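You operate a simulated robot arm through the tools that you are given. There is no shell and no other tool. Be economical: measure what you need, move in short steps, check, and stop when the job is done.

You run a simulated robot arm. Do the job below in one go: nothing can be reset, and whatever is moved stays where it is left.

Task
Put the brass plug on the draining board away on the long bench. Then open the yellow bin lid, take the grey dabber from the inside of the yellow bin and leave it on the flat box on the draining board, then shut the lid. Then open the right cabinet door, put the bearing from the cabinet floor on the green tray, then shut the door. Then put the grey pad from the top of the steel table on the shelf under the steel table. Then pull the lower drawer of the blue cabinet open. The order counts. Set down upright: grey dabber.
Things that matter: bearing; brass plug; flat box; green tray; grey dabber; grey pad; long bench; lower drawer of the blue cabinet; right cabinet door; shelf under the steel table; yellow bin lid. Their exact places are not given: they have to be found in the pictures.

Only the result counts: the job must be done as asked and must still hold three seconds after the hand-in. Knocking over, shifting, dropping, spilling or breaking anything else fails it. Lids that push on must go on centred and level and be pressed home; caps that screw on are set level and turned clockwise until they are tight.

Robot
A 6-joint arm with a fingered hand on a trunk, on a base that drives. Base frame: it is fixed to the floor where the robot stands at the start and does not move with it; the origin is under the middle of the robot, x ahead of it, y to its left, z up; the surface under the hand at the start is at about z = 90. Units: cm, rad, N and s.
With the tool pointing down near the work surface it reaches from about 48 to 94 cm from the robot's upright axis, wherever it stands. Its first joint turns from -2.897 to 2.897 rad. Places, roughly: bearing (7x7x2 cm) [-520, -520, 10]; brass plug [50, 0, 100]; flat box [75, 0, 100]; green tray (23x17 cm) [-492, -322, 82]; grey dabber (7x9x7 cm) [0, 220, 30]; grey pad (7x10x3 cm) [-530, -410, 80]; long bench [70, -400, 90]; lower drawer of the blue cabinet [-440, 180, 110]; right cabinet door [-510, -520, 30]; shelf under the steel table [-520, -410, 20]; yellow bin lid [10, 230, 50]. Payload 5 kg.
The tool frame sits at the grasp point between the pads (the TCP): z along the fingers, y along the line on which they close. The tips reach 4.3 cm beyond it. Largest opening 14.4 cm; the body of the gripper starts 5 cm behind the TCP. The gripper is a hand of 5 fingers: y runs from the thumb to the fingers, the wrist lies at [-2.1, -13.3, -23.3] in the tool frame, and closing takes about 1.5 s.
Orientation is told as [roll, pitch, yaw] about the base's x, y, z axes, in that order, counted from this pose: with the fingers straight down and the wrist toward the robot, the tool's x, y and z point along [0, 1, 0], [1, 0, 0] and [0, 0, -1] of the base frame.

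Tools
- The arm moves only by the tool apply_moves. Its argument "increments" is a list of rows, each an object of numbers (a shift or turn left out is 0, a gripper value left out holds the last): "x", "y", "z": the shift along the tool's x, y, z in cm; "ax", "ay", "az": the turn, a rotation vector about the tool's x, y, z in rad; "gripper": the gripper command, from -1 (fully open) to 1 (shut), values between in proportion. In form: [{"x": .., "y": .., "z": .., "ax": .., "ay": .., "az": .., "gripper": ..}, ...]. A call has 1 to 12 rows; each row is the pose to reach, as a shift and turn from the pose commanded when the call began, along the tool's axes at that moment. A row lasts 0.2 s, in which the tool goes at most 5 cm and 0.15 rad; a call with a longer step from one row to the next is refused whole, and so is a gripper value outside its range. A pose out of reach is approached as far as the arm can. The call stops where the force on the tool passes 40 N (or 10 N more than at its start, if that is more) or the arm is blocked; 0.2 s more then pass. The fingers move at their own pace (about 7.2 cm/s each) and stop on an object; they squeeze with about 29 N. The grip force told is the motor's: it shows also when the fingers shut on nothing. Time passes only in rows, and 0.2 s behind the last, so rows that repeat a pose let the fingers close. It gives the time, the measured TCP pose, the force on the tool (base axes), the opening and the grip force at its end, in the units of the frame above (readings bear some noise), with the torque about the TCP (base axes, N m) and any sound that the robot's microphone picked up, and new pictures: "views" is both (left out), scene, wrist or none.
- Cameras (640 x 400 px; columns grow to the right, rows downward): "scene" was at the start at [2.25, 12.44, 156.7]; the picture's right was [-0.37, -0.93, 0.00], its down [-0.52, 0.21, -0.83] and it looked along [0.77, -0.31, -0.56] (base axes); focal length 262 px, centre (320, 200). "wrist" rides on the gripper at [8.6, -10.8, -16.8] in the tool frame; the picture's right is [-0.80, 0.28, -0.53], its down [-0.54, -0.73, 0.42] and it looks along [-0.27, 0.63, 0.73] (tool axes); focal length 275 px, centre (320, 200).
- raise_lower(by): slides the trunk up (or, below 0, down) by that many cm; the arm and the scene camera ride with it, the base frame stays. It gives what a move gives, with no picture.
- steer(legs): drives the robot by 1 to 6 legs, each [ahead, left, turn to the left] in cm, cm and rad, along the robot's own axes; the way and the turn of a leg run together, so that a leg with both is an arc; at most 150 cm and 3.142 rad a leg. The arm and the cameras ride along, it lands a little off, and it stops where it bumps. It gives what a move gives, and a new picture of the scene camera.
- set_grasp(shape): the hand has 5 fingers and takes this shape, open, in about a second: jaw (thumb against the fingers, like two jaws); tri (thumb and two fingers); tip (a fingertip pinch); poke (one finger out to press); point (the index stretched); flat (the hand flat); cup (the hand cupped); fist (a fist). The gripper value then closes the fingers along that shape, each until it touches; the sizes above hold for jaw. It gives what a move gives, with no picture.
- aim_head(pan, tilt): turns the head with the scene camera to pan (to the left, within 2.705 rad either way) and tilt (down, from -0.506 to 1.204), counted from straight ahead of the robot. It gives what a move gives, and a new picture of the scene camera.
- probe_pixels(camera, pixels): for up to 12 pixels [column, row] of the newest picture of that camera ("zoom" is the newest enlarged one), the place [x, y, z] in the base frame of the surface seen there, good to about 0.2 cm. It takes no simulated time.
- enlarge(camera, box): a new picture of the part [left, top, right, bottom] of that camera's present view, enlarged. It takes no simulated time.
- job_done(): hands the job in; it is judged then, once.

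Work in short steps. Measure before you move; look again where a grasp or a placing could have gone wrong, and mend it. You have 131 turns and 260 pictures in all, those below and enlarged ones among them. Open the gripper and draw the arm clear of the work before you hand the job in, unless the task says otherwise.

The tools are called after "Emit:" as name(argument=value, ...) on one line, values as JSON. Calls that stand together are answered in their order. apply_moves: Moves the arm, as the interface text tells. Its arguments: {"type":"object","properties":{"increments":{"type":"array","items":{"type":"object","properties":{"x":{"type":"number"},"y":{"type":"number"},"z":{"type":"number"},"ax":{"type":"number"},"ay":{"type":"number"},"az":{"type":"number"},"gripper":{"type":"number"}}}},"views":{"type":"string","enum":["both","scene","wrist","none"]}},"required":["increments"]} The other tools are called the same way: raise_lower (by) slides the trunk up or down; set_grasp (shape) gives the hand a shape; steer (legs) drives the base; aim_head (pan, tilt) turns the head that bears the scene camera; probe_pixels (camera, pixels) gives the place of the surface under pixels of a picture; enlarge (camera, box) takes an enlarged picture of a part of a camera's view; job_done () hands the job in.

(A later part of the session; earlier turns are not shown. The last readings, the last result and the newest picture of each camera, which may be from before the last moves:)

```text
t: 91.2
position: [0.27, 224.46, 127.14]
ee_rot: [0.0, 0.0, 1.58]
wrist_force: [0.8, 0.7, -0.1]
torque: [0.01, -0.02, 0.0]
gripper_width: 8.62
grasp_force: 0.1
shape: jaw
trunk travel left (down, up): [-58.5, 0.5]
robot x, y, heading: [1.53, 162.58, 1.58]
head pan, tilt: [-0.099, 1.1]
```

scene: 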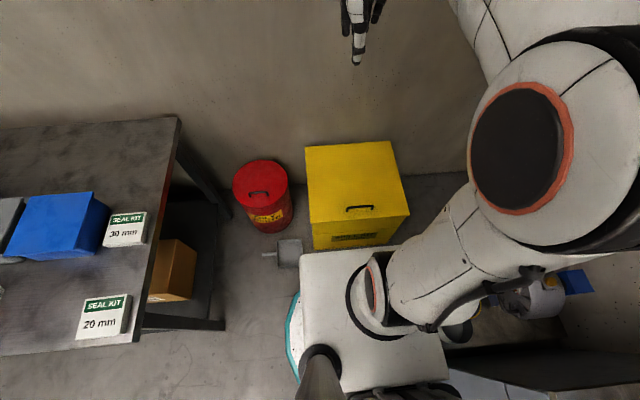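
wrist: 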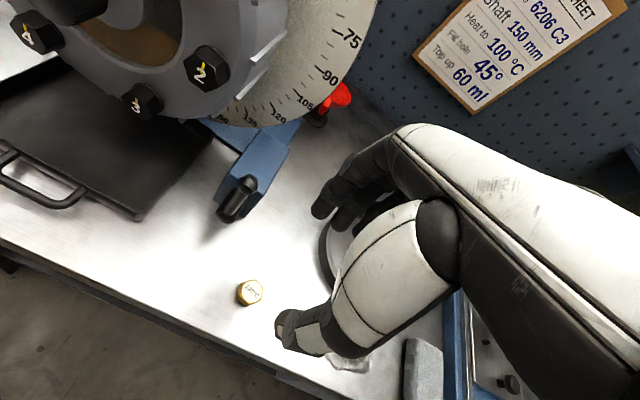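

I probe the arm's elbow location before lowering the trunk, to be sure it clears the grey cabinet on the right.

Emit:
probe_pixels(camera="scene", pixels=[[520, 130], [610, 120], [630, 270], [560, 160], [480, 30], [530, 330], [600, 360], [525, 280], [352, 211], [373, 208], [361, 206]])

```text
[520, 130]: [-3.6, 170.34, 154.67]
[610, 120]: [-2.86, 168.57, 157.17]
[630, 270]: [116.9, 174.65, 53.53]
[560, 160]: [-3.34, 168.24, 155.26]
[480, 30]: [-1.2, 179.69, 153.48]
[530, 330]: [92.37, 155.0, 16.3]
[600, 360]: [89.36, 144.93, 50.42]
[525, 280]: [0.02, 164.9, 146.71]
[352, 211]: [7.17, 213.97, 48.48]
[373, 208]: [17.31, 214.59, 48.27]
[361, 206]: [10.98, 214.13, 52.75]
```

The arm stays in the robot's forward plane; lowering is safe. Lower 50 cm.

Emit:
raise_lower(by=-48)

Emit:
apply_moves(increments=[{"x": -5, "y": -2, "gripper": -0.3}, {"x": -10, "y": -5}, {"x": -11, "y": -8}, {"x": -11, "y": -10.2, "z": 4}, {"x": -11, "y": -10.2, "z": 9}, {"x": -11, "y": -10.2, "z": 13}, {"x": -11, "y": -10.2, "z": 13}])

```text
refused: -48 is not a number from -40 to 40
```

```text
refused: row 1 steps farther than a row can; nothing moved
```

Both calls were refused; I split the lowering and shorten the rows.

Emit:
raise_lower(by=-38)

Emit:
raise_lower(by=-10)

Emit:
apply_moves(increments=[{"x": -4, "y": -2, "gripper": -0.3}, {"x": -8, "y": -4}, {"x": -10.8, "y": -7}, {"x": -10.8, "y": -10.2}, {"x": -10.8, "y": -10.2, "z": 5}, {"x": -10.8, "y": -10.2, "z": 9}, {"x": -10.8, "y": -10.2, "z": 13}, {"x": -10.8, "y": -10.2, "z": 13}])

```text
t: 94.8
position: [0.13, 224.4, 89.16]
ee_rot: [0.0, -0.001, 1.579]
wrist_force: [-0.4, 0.9, -0.6]
torque: [0.02, 0.04, 0.02]
gripper_width: 8.6
grasp_force: 0.1
shape: jaw
trunk travel left (down, up): [-20.5, 38.5]
robot x, y, heading: [1.28, 162.72, 1.579]
head pan, tilt: [-0.099, 1.1]
```

```text
t: 96.2
position: [0.19, 224.47, 79.17]
ee_rot: [0.0, 0.0, 1.578]
wrist_force: [-0.3, 0.6, 0.3]
torque: [0.0, -0.02, 0.02]
gripper_width: 8.59
grasp_force: 0.1
shape: jaw
trunk travel left (down, up): [-10.5, 48.5]
robot x, y, heading: [1.52, 162.8, 1.578]
head pan, tilt: [-0.099, 1.1]
```

```text
t: 98.0
position: [11.3, 214.42, 66.2]
ee_rot: [0.0, -0.001, 1.58]
wrist_force: [-0.5, -0.4, 0.5]
torque: [0.0, 0.02, 0.02]
gripper_width: 9.33
grasp_force: 0.1
shape: jaw
trunk travel left (down, up): [-10.5, 48.5]
robot x, y, heading: [1.56, 162.67, 1.585]
head pan, tilt: [-0.099, 1.1]
```

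scene: 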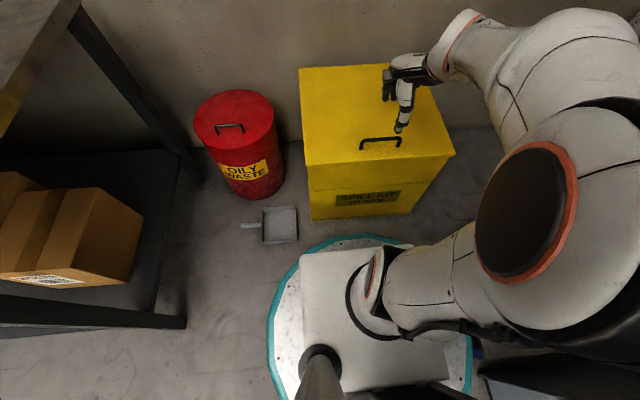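
wrist: 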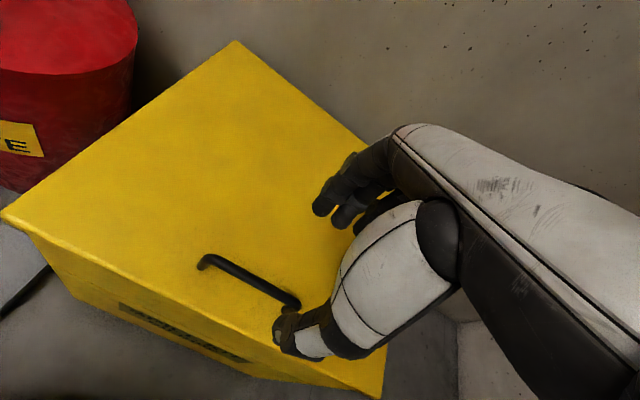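

I measure the handle with the wrist camera.

Emit:
probe_pixels(camera="wrist", pixels=[[210, 257], [248, 276], [282, 295], [203, 268], [294, 306], [240, 300], [260, 250]])

```text
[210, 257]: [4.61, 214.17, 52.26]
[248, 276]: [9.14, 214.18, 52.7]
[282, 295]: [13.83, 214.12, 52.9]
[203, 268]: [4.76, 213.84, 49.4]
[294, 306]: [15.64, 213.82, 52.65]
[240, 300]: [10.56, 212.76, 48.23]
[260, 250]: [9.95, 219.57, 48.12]
```

Handle bar: x 4.5–16, y 214.1, z 52.6. I descend to TCP z 54 centred at x 10.3 and grip.

Emit:
apply_moves(increments=[{"x": 1, "y": -0.3, "z": 4}, {"x": 1, "y": -0.3, "z": 8}, {"x": 1, "y": -0.3, "z": 12.2}, {"x": 1, "y": -0.3, "z": 12.2}, {"x": 1, "y": -0.3, "z": 12.2, "gripper": 1}, {"x": 1, "y": -0.3, "z": 12.2}, {"x": 1, "y": -0.3, "z": 12.2}, {"x": 1, "y": -0.3, "z": 12.2}, {"x": 1, "y": -0.3, "z": 12.2}, {"x": 1, "y": -0.3, "z": 12.2}, {"x": 1, "y": -0.3, "z": 12.2}])

```text
t: 100.3
position: [10.1, 214.01, 53.92]
ee_rot: [-0.001, 0.0, 1.579]
wrist_force: [1.1, -1.0, -1.9]
torque: [0.0, -0.16, 0.2]
gripper_width: 0.0
grasp_force: 28.7
shape: jaw
trunk travel left (down, up): [-10.5, 48.5]
robot x, y, heading: [1.75, 162.77, 1.583]
head pan, tilt: [-0.099, 1.1]
```

scene: 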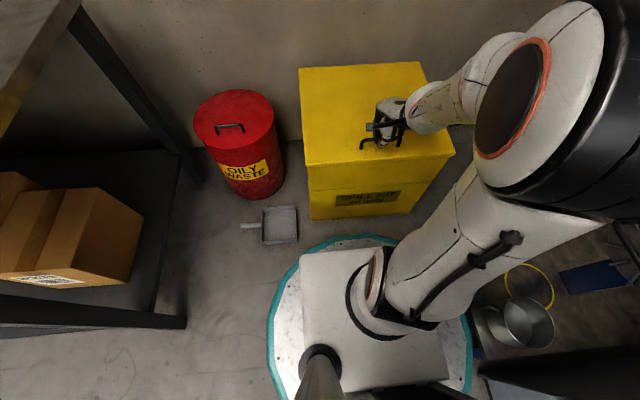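
wrist: 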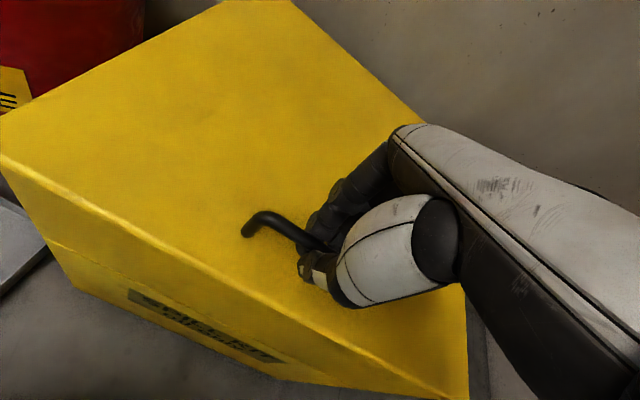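

Fingers hook the bar (closed around it). I lift the first 0.2 rad of the lid's arc about its rear hinge and check the lid follows.

Emit:
apply_moves(increments=[{"y": 0.3, "z": -1.9}, {"y": 0.65, "z": -3.8}, {"y": 1.1, "z": -5.6}, {"y": 1.7, "z": -7.4}, {"y": 1.7, "z": -7.4}])

```text
t: 101.5
position: [10.06, 215.64, 61.38]
ee_rot: [-0.002, 0.001, 1.58]
wrist_force: [13.8, -6.6, 2.2]
torque: [-0.13, -0.37, 0.12]
gripper_width: 0.0
grasp_force: 29.5
shape: jaw
trunk travel left (down, up): [-10.5, 48.5]
robot x, y, heading: [1.69, 162.57, 1.581]
head pan, tilt: [-0.099, 1.1]
```

scene: 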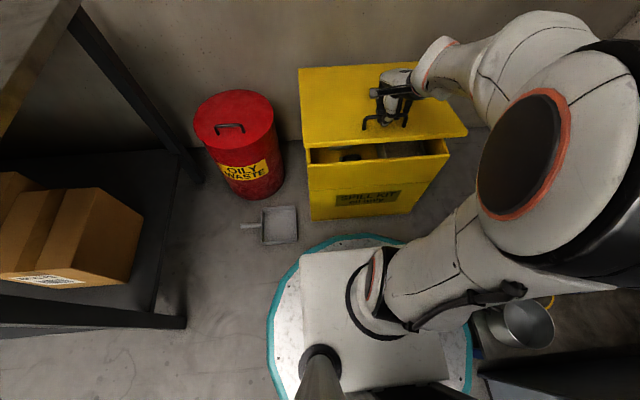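
wrist: 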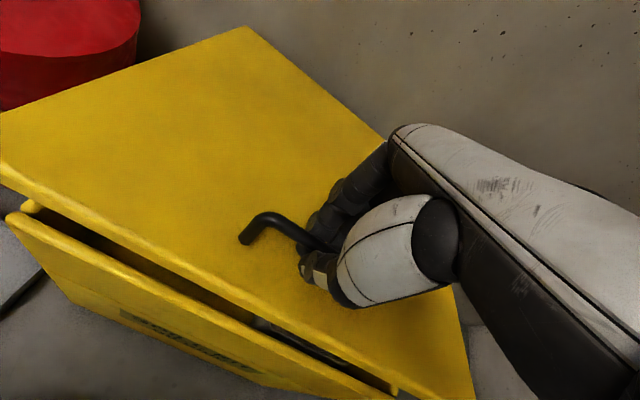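

The lid follows (front gap visible). I continue the arc to about 0.6 rad with a slight hand tilt.

Emit:
apply_moves(increments=[{"y": 0.7, "z": -1.8, "ax": 0.03}, {"y": 1.4, "z": -3.6, "ax": 0.06}, {"y": 2.2, "z": -5.4, "ax": 0.1}, {"y": 3.1, "z": -7.0, "ax": 0.14}, {"y": 4.1, "z": -8.7, "ax": 0.18}, {"y": 5.2, "z": -10.2, "ax": 0.22}, {"y": 6.3, "z": -11.8, "ax": 0.26}, {"y": 7.5, "z": -13.2, "ax": 0.3}, {"y": 7.5, "z": -13.2, "ax": 0.3}])

```text
t: 103.5
position: [10.16, 223.19, 74.61]
ee_rot: [0.003, 0.299, 1.58]
wrist_force: [6.0, 0.7, 0.1]
torque: [0.02, -0.13, 0.25]
gripper_width: 0.0
grasp_force: 29.0
shape: jaw
trunk travel left (down, up): [-10.5, 48.5]
robot x, y, heading: [1.68, 162.79, 1.581]
head pan, tilt: [-0.099, 1.1]
```

scene: 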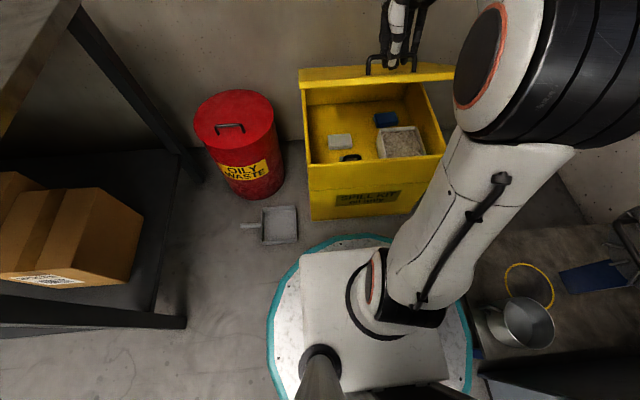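
wrist: 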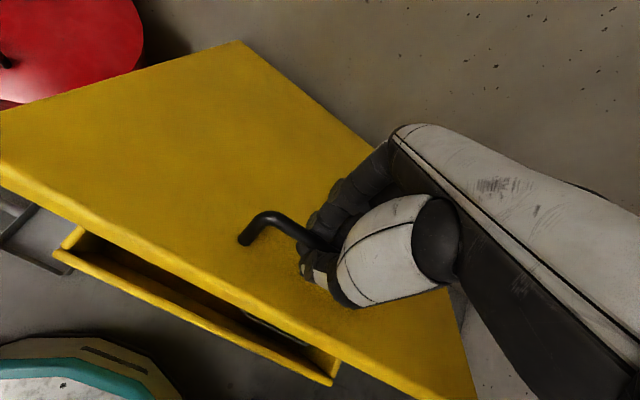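

The lid is at ~0.6 rad and the inside is visible. I continue the arc to about 1.1 rad.

Emit:
apply_moves(increments=[{"y": 0.9, "z": -1.7, "ax": 0.04}, {"y": 1.78, "z": -3.38, "ax": 0.08}, {"y": 2.8, "z": -5.0, "ax": 0.12}, {"y": 3.81, "z": -6.62, "ax": 0.16}, {"y": 5.0, "z": -8.1, "ax": 0.2}, {"y": 6.13, "z": -9.59, "ax": 0.24}, {"y": 7.5, "z": -11.0, "ax": 0.28}, {"y": 8.83, "z": -12.37, "ax": 0.32}, {"y": 10.3, "z": -13.6, "ax": 0.36}, {"y": 11.73, "z": -14.84, "ax": 0.4}, {"y": 11.73, "z": -14.84, "ax": 0.4}])

```text
t: 105.9
position: [8.57, 231.17, 82.24]
ee_rot: [-0.025, 0.633, 1.563]
wrist_force: [2.8, 14.9, -21.1]
torque: [0.05, 0.42, 0.12]
gripper_width: 0.02
grasp_force: 29.0
shape: jaw
out of reach, approached as far as the arm can: row 7, 8, 9, 10, 11
trunk travel left (down, up): [-10.5, 48.5]
robot x, y, heading: [1.57, 162.9, 1.58]
head pan, tilt: [-0.099, 1.1]
stopped in row 11: the force on the tool passed its limit at 66 N (the readings are from after the stop); the commanded pose is now the measured one
```

scene: 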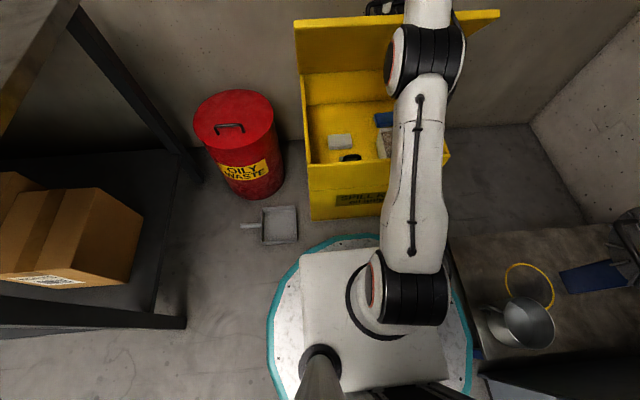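
wrist: 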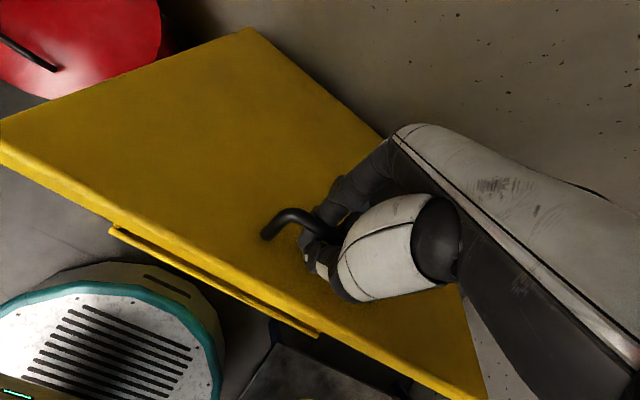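

The arm hit its reach limit due to hand tilt (lid at ≈0.87 rad). I un-tilt the hand by 0.3 rad, keeping the bar in place.

Emit:
apply_moves(increments=[{"ax": -0.08}, {"ax": -0.16}, {"ax": -0.24}, {"ax": -0.3}, {"ax": -0.3}], views="wrist")

```text
t: 106.2
position: [8.65, 231.24, 82.46]
ee_rot: [-0.027, 0.602, 1.564]
wrist_force: [1.8, 13.0, -21.2]
torque: [0.09, 0.43, 0.06]
gripper_width: 0.02
grasp_force: 28.7
shape: jaw
trunk travel left (down, up): [-10.5, 48.5]
robot x, y, heading: [2.07, 162.64, 1.576]
head pan, tilt: [-0.099, 1.1]
stopped in row 1: the force on the tool passed its limit at 52 N (the readings are from after the stop); the commanded pose is now the measured one
```

wrist: 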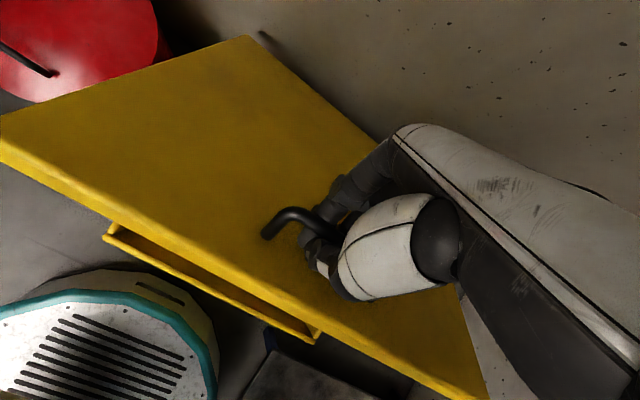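

The force shows the tool pulled outside the arc; I ease forward 1 cm and down 0.5 cm while un-tilting.

Emit:
apply_moves(increments=[{"y": 1.1, "z": -0.1, "ax": 0}, {"y": 1.3, "z": -0.1, "ax": -0.05}, {"y": 1.3, "z": -0.1, "ax": -0.1}, {"y": 1.3, "z": -0.1, "ax": -0.15}, {"y": 1.3, "z": -0.1, "ax": -0.2}, {"y": 1.3, "z": -0.1, "ax": -0.25}], views="wrist")

```text
t: 107.7
position: [8.8, 232.07, 82.06]
ee_rot: [-0.024, 0.345, 1.57]
wrist_force: [1.3, 0.4, -1.7]
torque: [-0.04, 0.1, 0.13]
gripper_width: 0.0
grasp_force: 29.0
shape: jaw
trunk travel left (down, up): [-10.5, 48.5]
robot x, y, heading: [1.52, 162.76, 1.577]
head pan, tilt: [-0.099, 1.1]
```

wrist: 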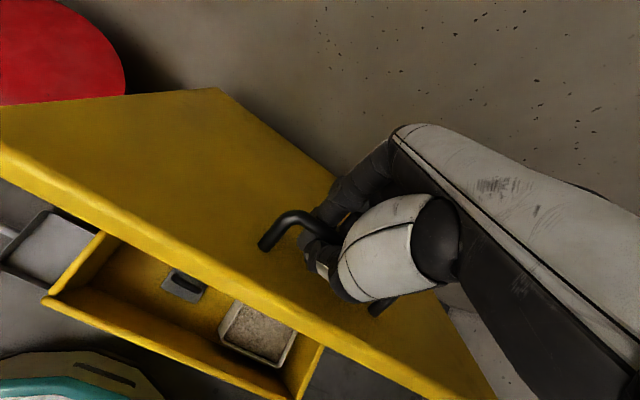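

Force is now near zero, so the lid is balanced by its hinge. I continue the arc to ≈1.15 rad.

Emit:
apply_moves(increments=[{"y": 1.5, "z": -1.87, "ax": 0.02}, {"y": 3.24, "z": -3.71, "ax": 0.04}, {"y": 4.6, "z": -5.0, "ax": 0.06}, {"y": 6.02, "z": -6.31, "ax": 0.08}, {"y": 7.5, "z": -7.5, "ax": 0.1}, {"y": 7.5, "z": -7.5, "ax": 0.1}])

```text
t: 108.3
position: [8.34, 235.07, 82.76]
ee_rot: [-0.017, 0.456, 1.572]
wrist_force: [1.7, -8.1, 19.1]
torque: [0.34, 0.0, 0.15]
gripper_width: 0.03
grasp_force: 29.5
shape: jaw
out of reach, approached as far as the arm can: row 3
trunk travel left (down, up): [-10.5, 48.5]
robot x, y, heading: [1.6, 162.44, 1.576]
head pan, tilt: [-0.099, 1.1]
stopped in row 3: the force on the tool passed its limit at 47 N (the readings are from after the stop); the commanded pose is now the measured one
```

scene: 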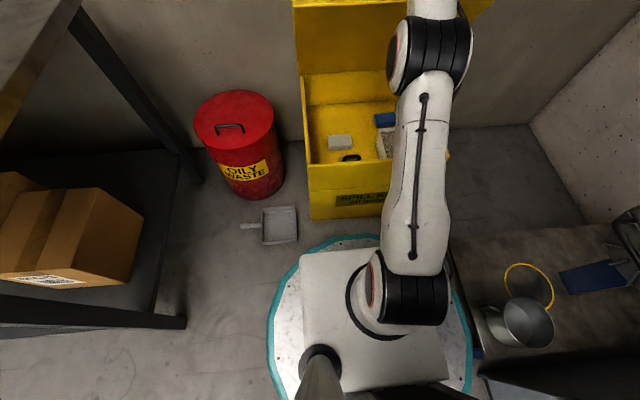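
wrist: 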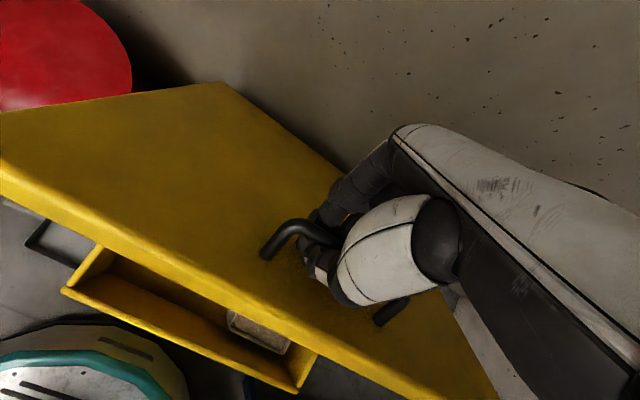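

Again at the reach limit, with the tool now below the arc; I raise the trunk slightly to relieve and extend.

Emit:
raise_lower(by=3)

```text
t: 109.1
position: [8.24, 235.47, 84.61]
ee_rot: [-0.016, 0.473, 1.575]
wrist_force: [-1.8, 15.2, -31.6]
torque: [-0.2, 0.84, 0.07]
gripper_width: 0.01
grasp_force: 29.0
shape: jaw
trunk travel left (down, up): [-13.5, 45.5]
robot x, y, heading: [1.74, 162.82, 1.576]
head pan, tilt: [-0.099, 1.1]
```

Now the bar pulls forward and down; I move 2.5 cm forward while un-tilting.

Emit:
apply_moves(increments=[{"y": 1.2, "z": -0.2}, {"y": 2.4, "z": -0.5, "ax": -0.05}, {"y": 2.6, "z": -0.5, "ax": -0.12}, {"y": 2.6, "z": -0.5, "ax": -0.2}, {"y": 2.6, "z": -0.5, "ax": -0.27}], views="none")

```text
t: 110.3
position: [8.2, 237.89, 84.54]
ee_rot: [-0.014, 0.191, 1.577]
wrist_force: [0.4, 0.7, -2.1]
torque: [-0.05, 0.07, 0.08]
gripper_width: 0.0
grasp_force: 29.1
shape: jaw
out of reach, approached as far as the arm can: row 1
trunk travel left (down, up): [-13.5, 45.5]
robot x, y, heading: [1.64, 162.74, 1.578]
head pan, tilt: [-0.099, 1.1]
```

Good, forces are low at θ≈1.06. Continue to ≈1.25.

Emit:
apply_moves(increments=[{"y": 1.5, "z": -0.9}, {"y": 2.9, "z": -1.8}, {"y": 4.6, "z": -2.6}, {"y": 6.4, "z": -3.4}, {"y": 6.4, "z": -3.4}])

```text
t: 111.5
position: [7.5, 243.47, 85.73]
ee_rot: [-0.015, 0.195, 1.579]
wrist_force: [1.1, 1.1, -1.1]
torque: [-0.04, 0.05, 0.07]
gripper_width: 0.0
grasp_force: 29.1
shape: jaw
out of reach, approached as far as the arm can: row 4, 5
trunk travel left (down, up): [-13.5, 45.5]
robot x, y, heading: [1.15, 162.58, 1.579]
head pan, tilt: [-0.099, 1.1]
```

scene: 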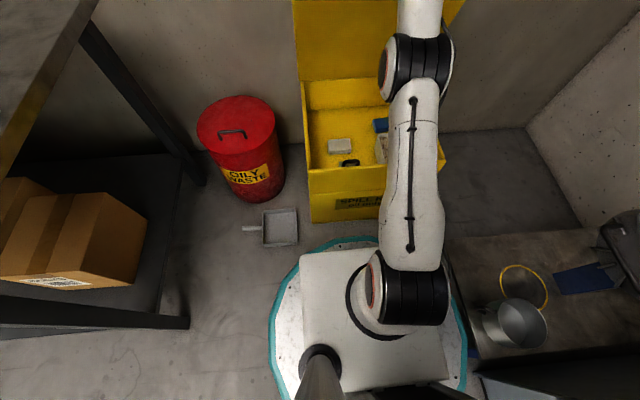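
wrist: 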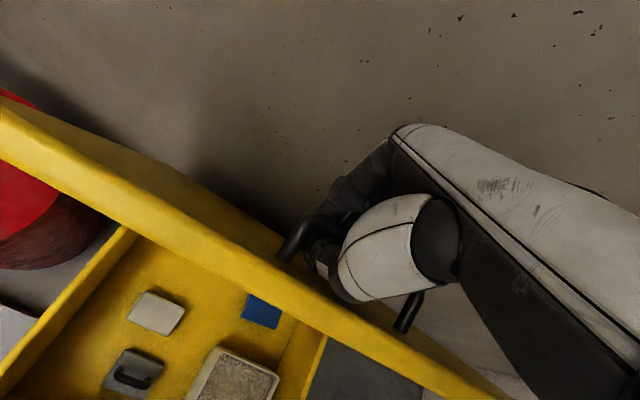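

Lid at ≈1.2 rad (70°). I open the fingers partly and see whether the lid holds.

Emit:
apply_moves(increments=[{"gripper": 0.6}, {"gripper": 0.6}, {"gripper": 0.6}, {"gripper": 0.4}, {"gripper": 0.4}])

```text
t: 112.7
position: [7.52, 243.27, 85.73]
ee_rot: [-0.016, 0.191, 1.577]
wrist_force: [-0.2, 1.1, 0.4]
torque: [0.05, 0.03, 0.02]
gripper_width: 4.27
grasp_force: 0.0
shape: jaw
trunk travel left (down, up): [-13.5, 45.5]
robot x, y, heading: [1.6, 162.92, 1.583]
head pan, tilt: [-0.099, 1.1]
```

scene: 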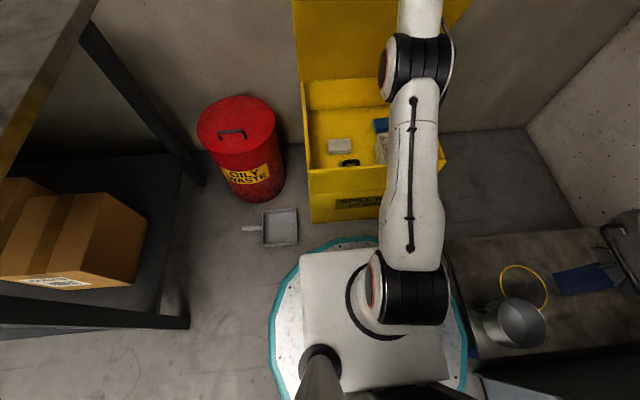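
wrist: 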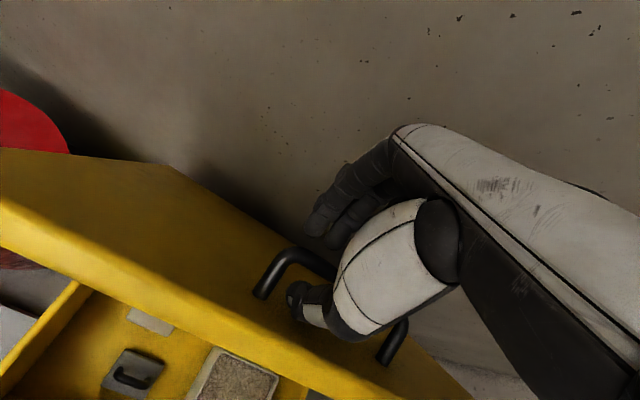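

The thumb nudged the lid a bit but it holds. I lift clear with the trunk.

Emit:
raise_lower(by=15)

Emit:
apply_moves(increments=[{"y": -3}, {"y": -6}, {"y": -6}])

```text
t: 114.4
position: [7.51, 243.27, 100.73]
ee_rot: [-0.015, 0.193, 1.577]
wrist_force: [0.0, -0.7, -0.4]
torque: [0.05, 0.04, -0.02]
gripper_width: 4.31
grasp_force: 0.1
shape: jaw
trunk travel left (down, up): [-28.5, 30.5]
robot x, y, heading: [1.62, 162.49, 1.581]
head pan, tilt: [-0.099, 1.1]
```

```text
t: 115.2
position: [7.84, 241.2, 103.43]
ee_rot: [-0.016, 0.195, 1.578]
wrist_force: [-0.5, 0.4, -0.6]
torque: [-0.04, -0.01, 0.01]
gripper_width: 4.31
grasp_force: 0.0
shape: jaw
out of reach, approached as far as the arm can: row 1, 2, 3
trunk travel left (down, up): [-28.5, 30.5]
robot x, y, heading: [1.57, 162.7, 1.579]
head pan, tilt: [-0.099, 1.1]
```

scene: 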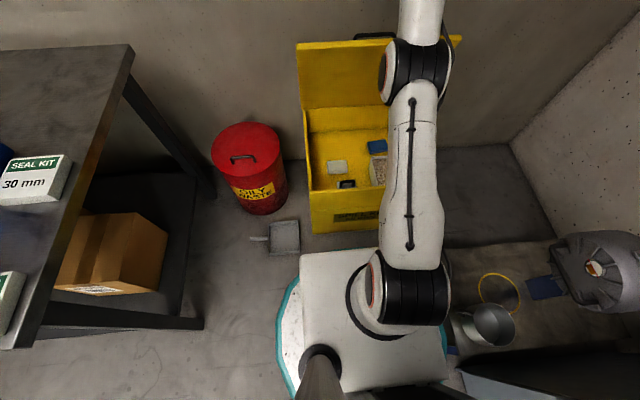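
wrist: 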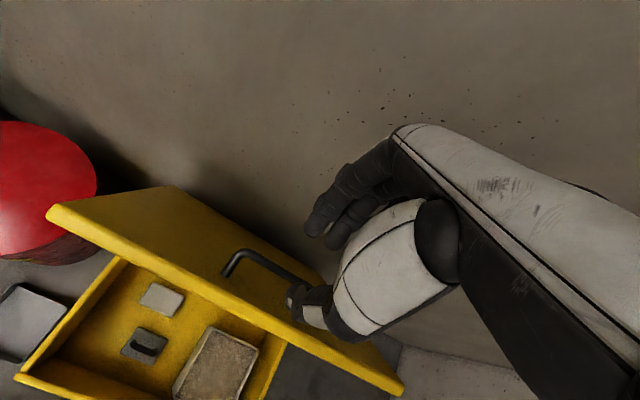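

I check the lid angle now and the contents.

Emit:
probe_pixels(camera="scene", pixels=[[298, 45], [350, 42], [375, 36], [303, 108], [336, 167], [346, 184], [346, 190], [377, 148], [377, 175], [340, 184], [353, 183]])

Emit:
enlarge(camera="scene", box=[290, 90, 420, 240])

Emit:
enlarge(camera="wrist", box=[60, 250, 300, 400])

```text
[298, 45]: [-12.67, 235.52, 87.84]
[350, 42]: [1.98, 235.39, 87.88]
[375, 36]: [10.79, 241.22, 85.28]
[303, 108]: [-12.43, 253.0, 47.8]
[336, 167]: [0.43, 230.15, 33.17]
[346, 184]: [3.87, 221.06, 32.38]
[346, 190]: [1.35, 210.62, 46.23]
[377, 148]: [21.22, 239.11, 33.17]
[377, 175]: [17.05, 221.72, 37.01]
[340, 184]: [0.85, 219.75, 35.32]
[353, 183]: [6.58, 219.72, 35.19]
```

```text
2.67 times, centred on (355, 165) of scene
```

zoom: 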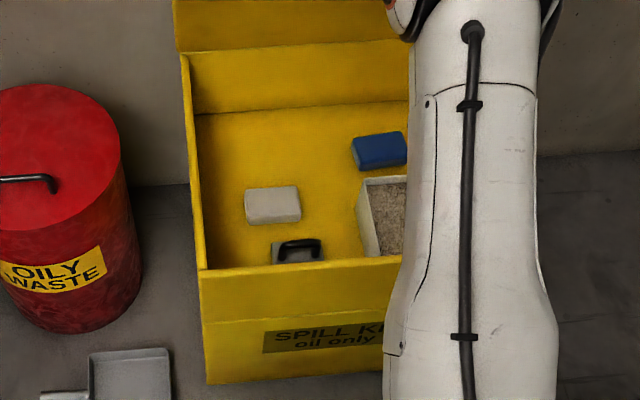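

```text
2.67 times, centred on (180, 325) of wrist
```

zoom: 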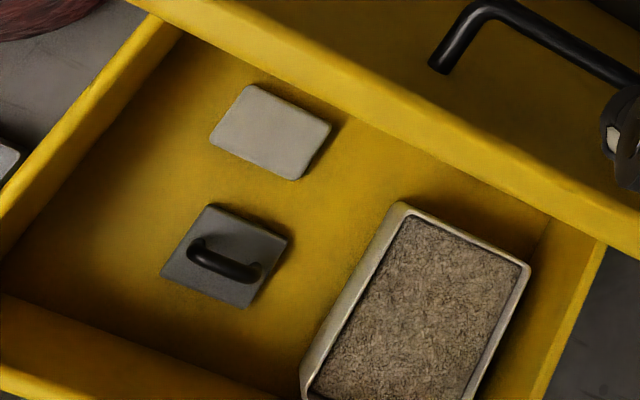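

The lid holds at ≈1.17 rad. The grey dabber (plate with black loop handle) is near (3.9, 220.5). I bring the hand back above it with a forward-lean tilt of 0.35.

Emit:
apply_moves(increments=[{"x": 1, "y": -4, "z": 0.8}, {"x": 2, "y": -8, "z": 1.6, "ax": 0.05}, {"x": 3, "y": -12, "z": 2.4, "ax": 0.1}, {"x": 4, "y": -16, "z": 3.2, "ax": 0.15}, {"x": 4, "y": -19.6, "z": 3.9, "ax": 0.16}, {"x": 4, "y": -19.6, "z": 3.9, "ax": 0.16}], views="none")

Emit:
raise_lower(by=-28)

Emit:
apply_moves(increments=[{"gripper": 0.0}, {"gripper": -0.3}])

```text
t: 116.6
position: [2.92, 228.46, 113.47]
ee_rot: [-0.028, 0.37, 1.576]
wrist_force: [-0.7, -0.4, 0.8]
torque: [0.15, -0.12, 0.06]
gripper_width: 4.32
grasp_force: 0.0
shape: jaw
out of reach, approached as far as the arm can: row 1, 2, 3, 4, 5, 6
trunk travel left (down, up): [-28.5, 30.5]
robot x, y, heading: [1.5, 162.92, 1.578]
head pan, tilt: [-0.099, 1.1]
```

```text
t: 118.9
position: [2.93, 227.86, 89.08]
ee_rot: [-0.032, 0.347, 1.576]
wrist_force: [-0.5, -10.6, 23.0]
torque: [1.26, -0.38, -0.16]
gripper_width: 4.06
grasp_force: 0.1
shape: jaw
trunk travel left (down, up): [-3.1, 55.9]
robot x, y, heading: [1.32, 162.75, 1.58]
head pan, tilt: [-0.099, 1.1]
stopped: the force on the tool passed its limit at 49 N (the readings are from after the stop); the commanded pose is now the measured one
```

```text
t: 119.5
position: [2.82, 228.15, 88.7]
ee_rot: [-0.03, 0.353, 1.575]
wrist_force: [-0.2, 1.9, -2.3]
torque: [-0.19, 0.02, 0.05]
gripper_width: 9.34
grasp_force: 0.0
shape: jaw
trunk travel left (down, up): [-3.1, 55.9]
robot x, y, heading: [1.29, 162.48, 1.575]
head pan, tilt: [-0.099, 1.1]
stopped in row 2: the force on the tool passed its limit at 65 N (the readings are from after the stop); the commanded pose is now the measured one
```

scene: 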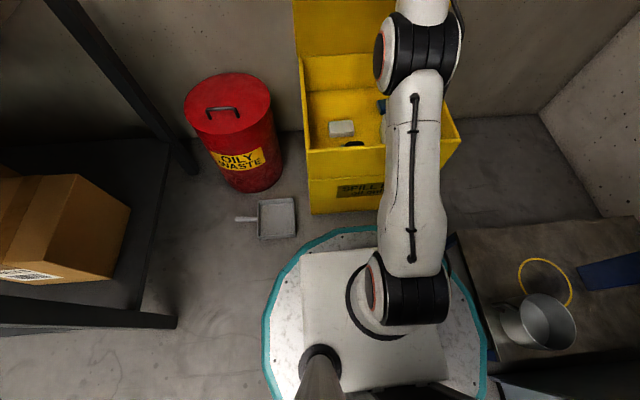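
wrist: 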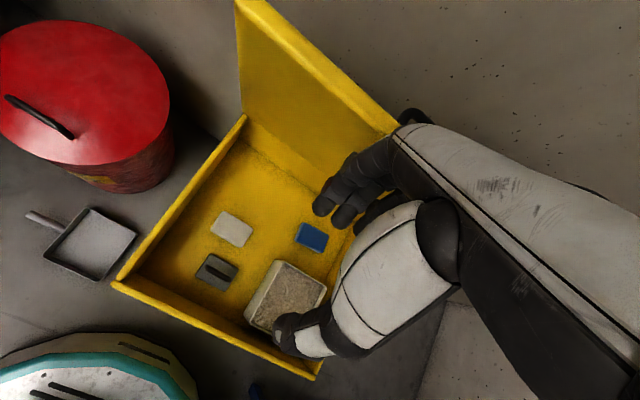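

The hand touched the lid front and pushed it further open; nothing else moved. I move back toward the robot first, then down.

Emit:
apply_moves(increments=[{"y": -3.5, "z": 3}, {"y": -6, "z": 7}, {"y": -5.5, "z": 11}, {"y": -4.5, "z": 15}, {"y": -3.2, "z": 19}, {"y": -1.8, "z": 23}, {"y": -1.8, "z": 23}])

```text
t: 121.1
position: [3.31, 226.37, 90.41]
ee_rot: [-0.03, 0.355, 1.577]
wrist_force: [0.6, -0.1, 1.2]
torque: [0.04, -0.01, -0.03]
gripper_width: 9.35
grasp_force: 0.0
shape: jaw
out of reach, approached as far as the arm can: row 1, 2, 3, 4, 5, 6, 7
trunk travel left (down, up): [-3.1, 55.9]
robot x, y, heading: [1.66, 162.86, 1.58]
head pan, tilt: [-0.099, 1.1]
```

scene: 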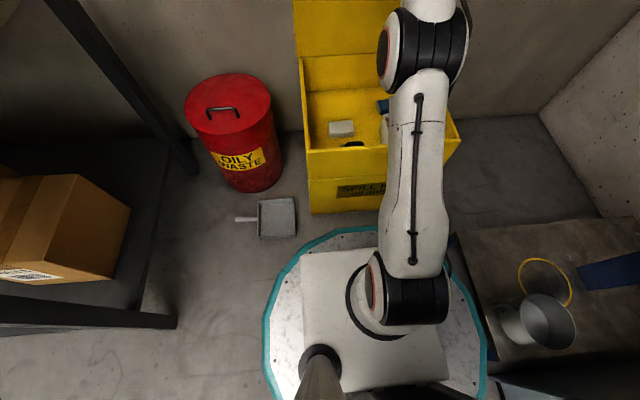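
wrist: 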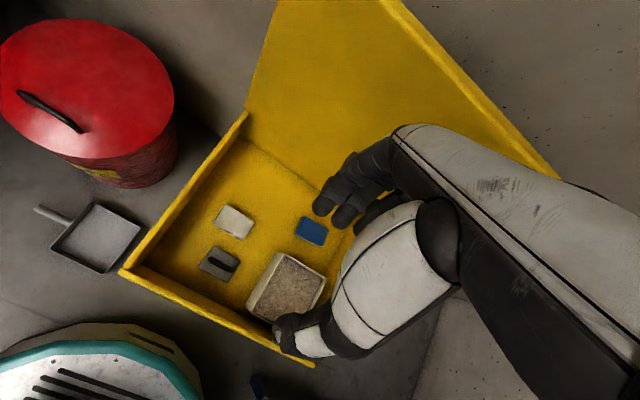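

The arm seems stuck in an odd configuration. I look at the arm to understand it.

Emit:
aim_head(pan=-0.1, tilt=0.5)

```text
t: 122.1
position: [3.22, 226.41, 90.43]
ee_rot: [-0.03, 0.354, 1.576]
wrist_force: [-0.3, 0.2, 0.1]
torque: [-0.01, -0.01, -0.02]
gripper_width: 9.34
grasp_force: 0.0
shape: jaw
trunk travel left (down, up): [-3.1, 55.9]
robot x, y, heading: [1.57, 162.7, 1.575]
head pan, tilt: [-0.099, 0.499]
```

scene: 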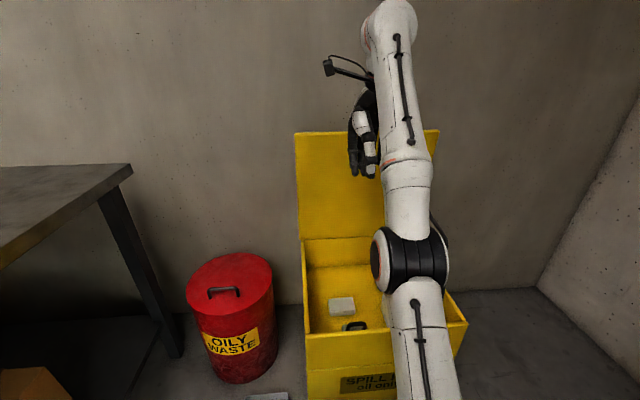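

The elbow has flipped to an elbow-down configuration. I raise the trunk, back out into free space and straighten the arm there to restore it.

Emit:
raise_lower(by=30)

Emit:
steer(legs=[[-60, 0, 0]])

```text
t: 125.1
position: [3.22, 226.47, 120.41]
ee_rot: [-0.031, 0.357, 1.575]
wrist_force: [-0.6, 0.8, 0.1]
torque: [0.02, 0.02, -0.02]
gripper_width: 9.35
grasp_force: 0.0
shape: jaw
trunk travel left (down, up): [-33.1, 25.9]
robot x, y, heading: [1.37, 162.85, 1.579]
head pan, tilt: [-0.099, 0.499]
```

```text
t: 128.4
position: [3.96, 167.62, 120.5]
ee_rot: [-0.031, 0.356, 1.569]
wrist_force: [-0.4, -1.1, 0.3]
torque: [0.01, 0.02, -0.01]
gripper_width: 9.38
grasp_force: 0.1
shape: jaw
trunk travel left (down, up): [-33.1, 25.9]
robot x, y, heading: [2.17, 103.84, 1.578]
head pan, tilt: [-0.099, 0.499]
```

scene: 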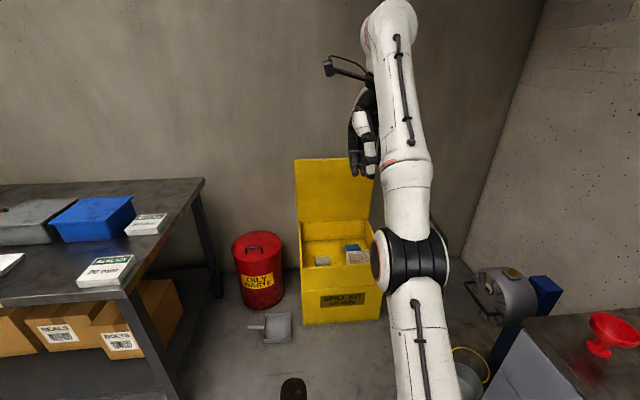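

Now I extend forward and level the hand to straighten the arm.

Emit:
apply_moves(increments=[{"y": 4.3, "ax": -0.06}, {"y": 8.6, "ax": -0.12}, {"y": 13, "ax": -0.18}, {"y": 17, "ax": -0.24}, {"y": 21, "ax": -0.3}, {"y": 25, "ax": -0.36}, {"y": 29, "ax": -0.36}, {"y": 33, "ax": -0.36}, {"y": 33, "ax": -0.36}], views="scene")

```text
t: 130.4
position: [3.49, 189.85, 107.41]
ee_rot: [-0.026, -0.005, 1.58]
wrist_force: [-1.1, 0.5, 0.7]
torque: [-0.01, 0.0, -0.02]
gripper_width: 9.36
grasp_force: 0.1
shape: jaw
out of reach, approached as far as the arm can: row 1, 2, 3, 4, 5, 6, 7, 8, 9
trunk travel left (down, up): [-33.1, 25.9]
robot x, y, heading: [1.84, 104.02, 1.572]
head pan, tilt: [-0.099, 0.499]
```

scene: 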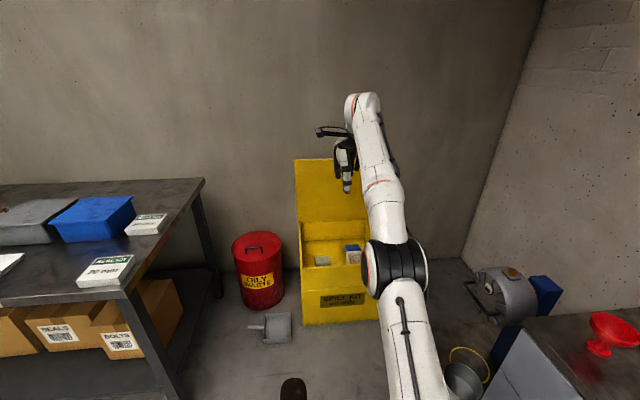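

Nearly straight now at 86 cm. I try pulling back and see which side the elbow bends.

Emit:
apply_moves(increments=[{"y": 3, "z": 4}, {"y": 3, "z": 8}, {"y": 2, "z": 12}, {"y": 0, "z": 16}, {"y": -4, "z": 18}, {"y": -8, "z": 18}, {"y": -12, "z": 18}, {"y": -16, "z": 18}, {"y": -20, "z": 18}, {"y": -20, "z": 18}], views="scene")

```text
t: 132.6
position: [4.3, 169.98, 89.01]
ee_rot: [-0.027, -0.002, 1.578]
wrist_force: [-0.6, -0.1, -0.4]
torque: [0.04, 0.0, 0.0]
gripper_width: 9.36
grasp_force: 0.1
shape: jaw
out of reach, approached as far as the arm can: row 1
trunk travel left (down, up): [-33.1, 25.9]
robot x, y, heading: [2.02, 104.11, 1.574]
head pan, tilt: [-0.099, 0.499]
```

scene: 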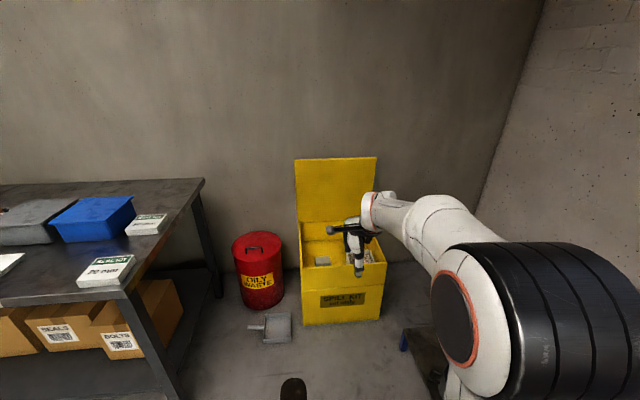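

Elbow is up again and the lid still stands open. I pull in a bit, tilt 0.3, and drive back to the bin.

Emit:
apply_moves(increments=[{"y": -2, "ax": 0.06}, {"y": -4, "ax": 0.12, "ay": 0.01}, {"y": -6, "ax": 0.18, "ay": 0.02}, {"y": -8, "ax": 0.24, "ay": 0.027}, {"y": -8, "ax": 0.3, "ay": 0.027}], views="none")

Emit:
steer(legs=[[59, 0, 0]])

Emit:
aim_head(pan=-0.1, tilt=1.0)

```text
t: 133.8
position: [4.12, 162.04, 89.01]
ee_rot: [-0.002, 0.296, 1.577]
wrist_force: [0.4, -0.3, 0.3]
torque: [0.06, -0.01, -0.02]
gripper_width: 9.36
grasp_force: 0.2
shape: jaw
trunk travel left (down, up): [-33.1, 25.9]
robot x, y, heading: [2.11, 103.63, 1.568]
head pan, tilt: [-0.099, 0.499]
```

```text
t: 137.2
position: [3.09, 221.39, 88.89]
ee_rot: [0.0, 0.297, 1.583]
wrist_force: [-0.3, 0.0, 0.7]
torque: [0.01, 0.02, 0.01]
gripper_width: 9.34
grasp_force: 0.1
shape: jaw
trunk travel left (down, up): [-33.1, 25.9]
robot x, y, heading: [1.64, 163.07, 1.579]
head pan, tilt: [-0.099, 0.499]
```

scene: 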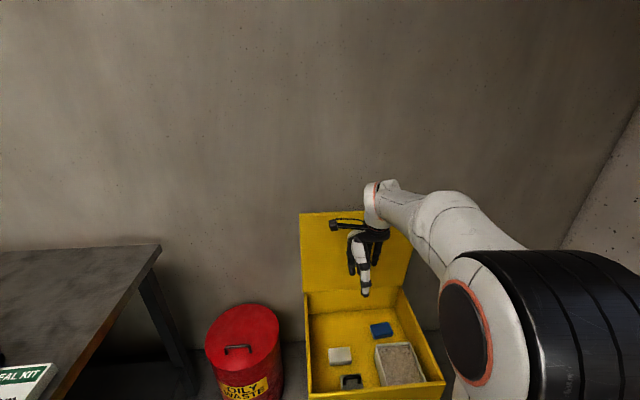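

```text
t: 138.1
position: [3.22, 221.44, 88.9]
ee_rot: [0.001, 0.296, 1.584]
wrist_force: [0.4, -0.3, -0.9]
torque: [0.02, -0.01, 0.01]
gripper_width: 9.34
grasp_force: 0.0
shape: jaw
trunk travel left (down, up): [-33.1, 25.9]
robot x, y, heading: [1.36, 163.31, 1.582]
head pan, tilt: [-0.099, 1.0]
```

scene: 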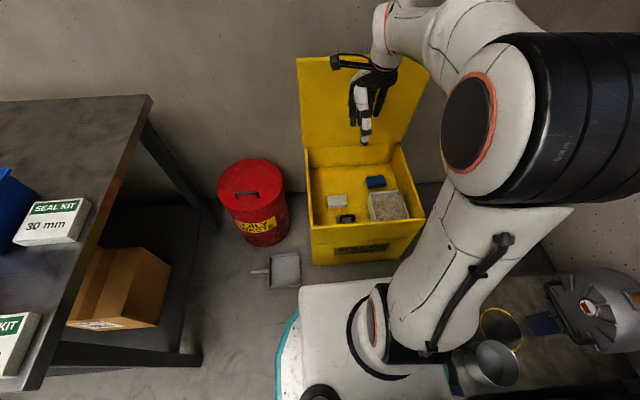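

I look through the wrist camera and measure the dabber's handle.

Emit:
enlarge(camera="wrist", box=[140, 180, 320, 300])

Emit:
enlarge(camera="scene", box=[310, 180, 420, 250])

```text
3.33 times, centred on (230, 240) of wrist
```

zoom: 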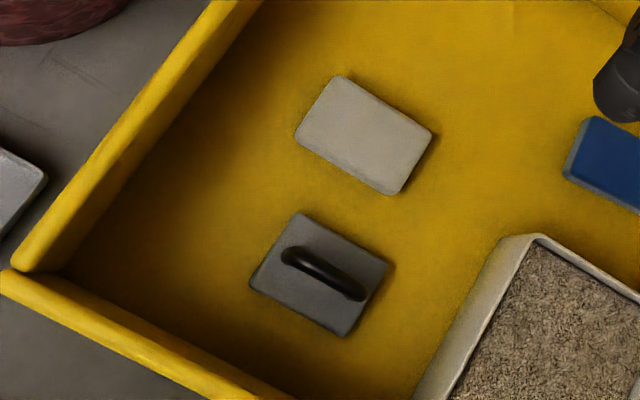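

```text
5.71 times, centred on (365, 215) of scene
```

zoom: 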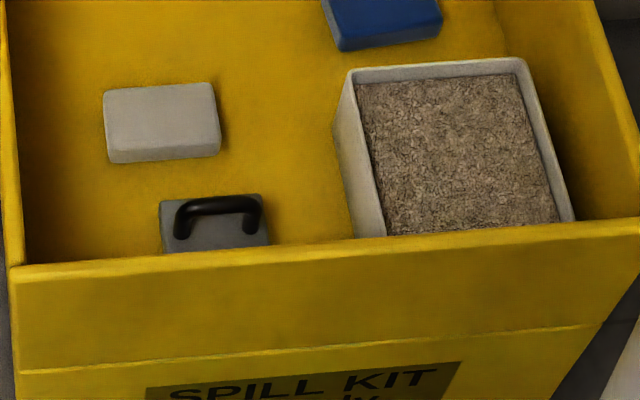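

Emit:
probe_pixels(camera="zoom", pixels=[[184, 213], [200, 204], [218, 203], [240, 202], [254, 208], [164, 204], [263, 198], [215, 235], [265, 240], [100, 240], [340, 60], [250, 260]])

Emit:
enlarge(camera="wrist", box=[140, 180, 320, 300])

Emit:
probe_pixels(camera="zoom", pixels=[[292, 256], [325, 270], [357, 290], [300, 213], [388, 264], [345, 336], [250, 284], [270, 250], [300, 300], [200, 270], [240, 375], [415, 385]])

```text
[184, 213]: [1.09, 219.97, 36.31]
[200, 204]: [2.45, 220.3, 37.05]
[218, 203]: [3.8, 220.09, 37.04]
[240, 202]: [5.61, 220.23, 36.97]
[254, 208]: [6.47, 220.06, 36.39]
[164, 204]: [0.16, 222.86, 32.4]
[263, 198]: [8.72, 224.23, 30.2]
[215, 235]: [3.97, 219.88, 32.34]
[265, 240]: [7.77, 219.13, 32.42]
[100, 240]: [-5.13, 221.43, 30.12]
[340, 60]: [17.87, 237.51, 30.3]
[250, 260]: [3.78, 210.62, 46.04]
```

```text
3.33 times, centred on (230, 240) of wrist
```

zoom: 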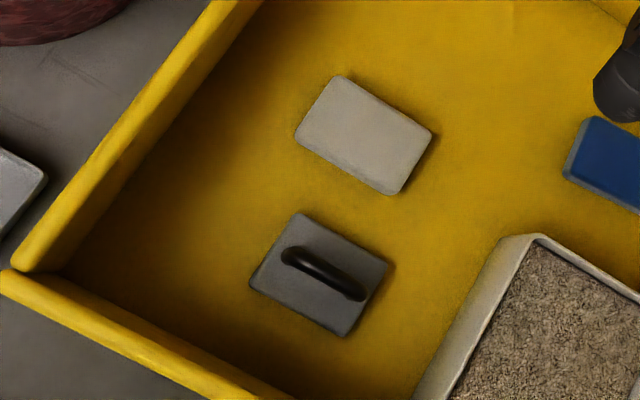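

```text
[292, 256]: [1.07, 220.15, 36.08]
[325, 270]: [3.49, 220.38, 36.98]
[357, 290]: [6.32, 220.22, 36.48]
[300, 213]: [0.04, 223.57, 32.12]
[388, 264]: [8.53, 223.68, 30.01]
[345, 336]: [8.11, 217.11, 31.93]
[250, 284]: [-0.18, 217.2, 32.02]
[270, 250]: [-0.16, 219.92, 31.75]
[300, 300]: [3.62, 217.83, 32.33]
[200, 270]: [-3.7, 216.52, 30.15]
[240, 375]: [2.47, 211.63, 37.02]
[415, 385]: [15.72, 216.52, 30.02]
```

Dabber handle bar: centre (3.8, 220.2), top z 37; plate top 32.3. I lower the trunk 30 cm, then align.

Emit:
raise_lower(by=-30)

Emit:
apply_moves(increments=[{"x": -0.6, "z": 3}, {"x": -0.6, "z": 6, "y": 1}, {"x": -0.6, "z": 8, "y": 1.3}])

```text
t: 141.1
position: [3.19, 221.43, 58.96]
ee_rot: [0.0, 0.297, 1.584]
wrist_force: [-0.7, -0.1, 0.3]
torque: [0.01, -0.01, -0.01]
gripper_width: 9.35
grasp_force: 0.0
shape: jaw
trunk travel left (down, up): [-3.1, 55.9]
robot x, y, heading: [1.7, 163.4, 1.582]
head pan, tilt: [-0.099, 1.0]
```

```text
t: 141.9
position: [3.81, 220.25, 50.82]
ee_rot: [-0.002, 0.295, 1.584]
wrist_force: [0.0, 0.2, -0.1]
torque: [0.02, -0.03, -0.01]
gripper_width: 9.34
grasp_force: 0.0
shape: jaw
trunk travel left (down, up): [-3.1, 55.9]
robot x, y, heading: [1.25, 163.09, 1.578]
head pan, tilt: [-0.099, 1.0]
```

scene: 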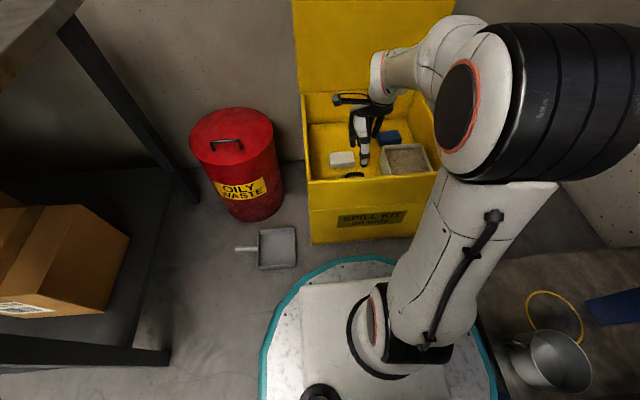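
wrist: 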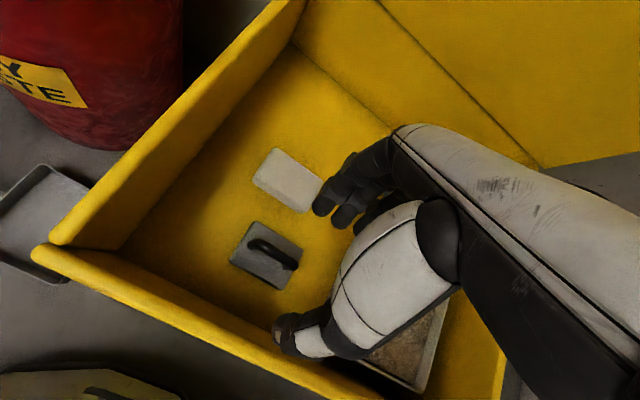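

Aligned. I narrow the opening and descend 13.5 cm to bar level, then close.

Emit:
apply_moves(increments=[{"y": 1.2, "z": 4, "gripper": 0.15}, {"y": 2.4, "z": 8}, {"y": 3.3, "z": 11}, {"y": 3.9, "z": 12.9}, {"y": 3.9, "z": 12.9}])

```text
t: 143.1
position: [3.79, 220.33, 37.51]
ee_rot: [0.002, 0.295, 1.583]
wrist_force: [-0.9, 0.7, 5.8]
torque: [0.2, 0.11, 0.03]
gripper_width: 6.09
grasp_force: 0.1
shape: jaw
trunk travel left (down, up): [-3.1, 55.9]
robot x, y, heading: [1.53, 163.17, 1.583]
head pan, tilt: [-0.099, 1.0]
```

scene: 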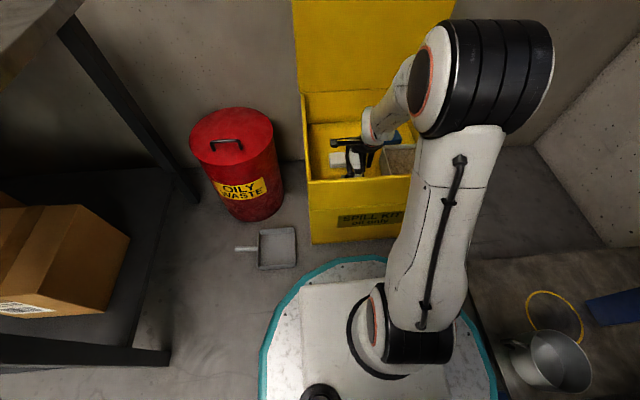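
wrist: 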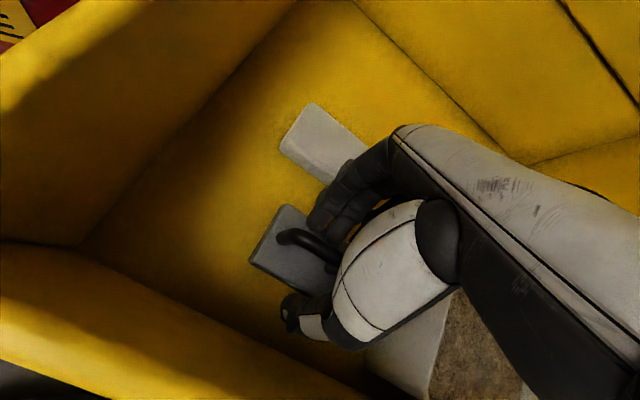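

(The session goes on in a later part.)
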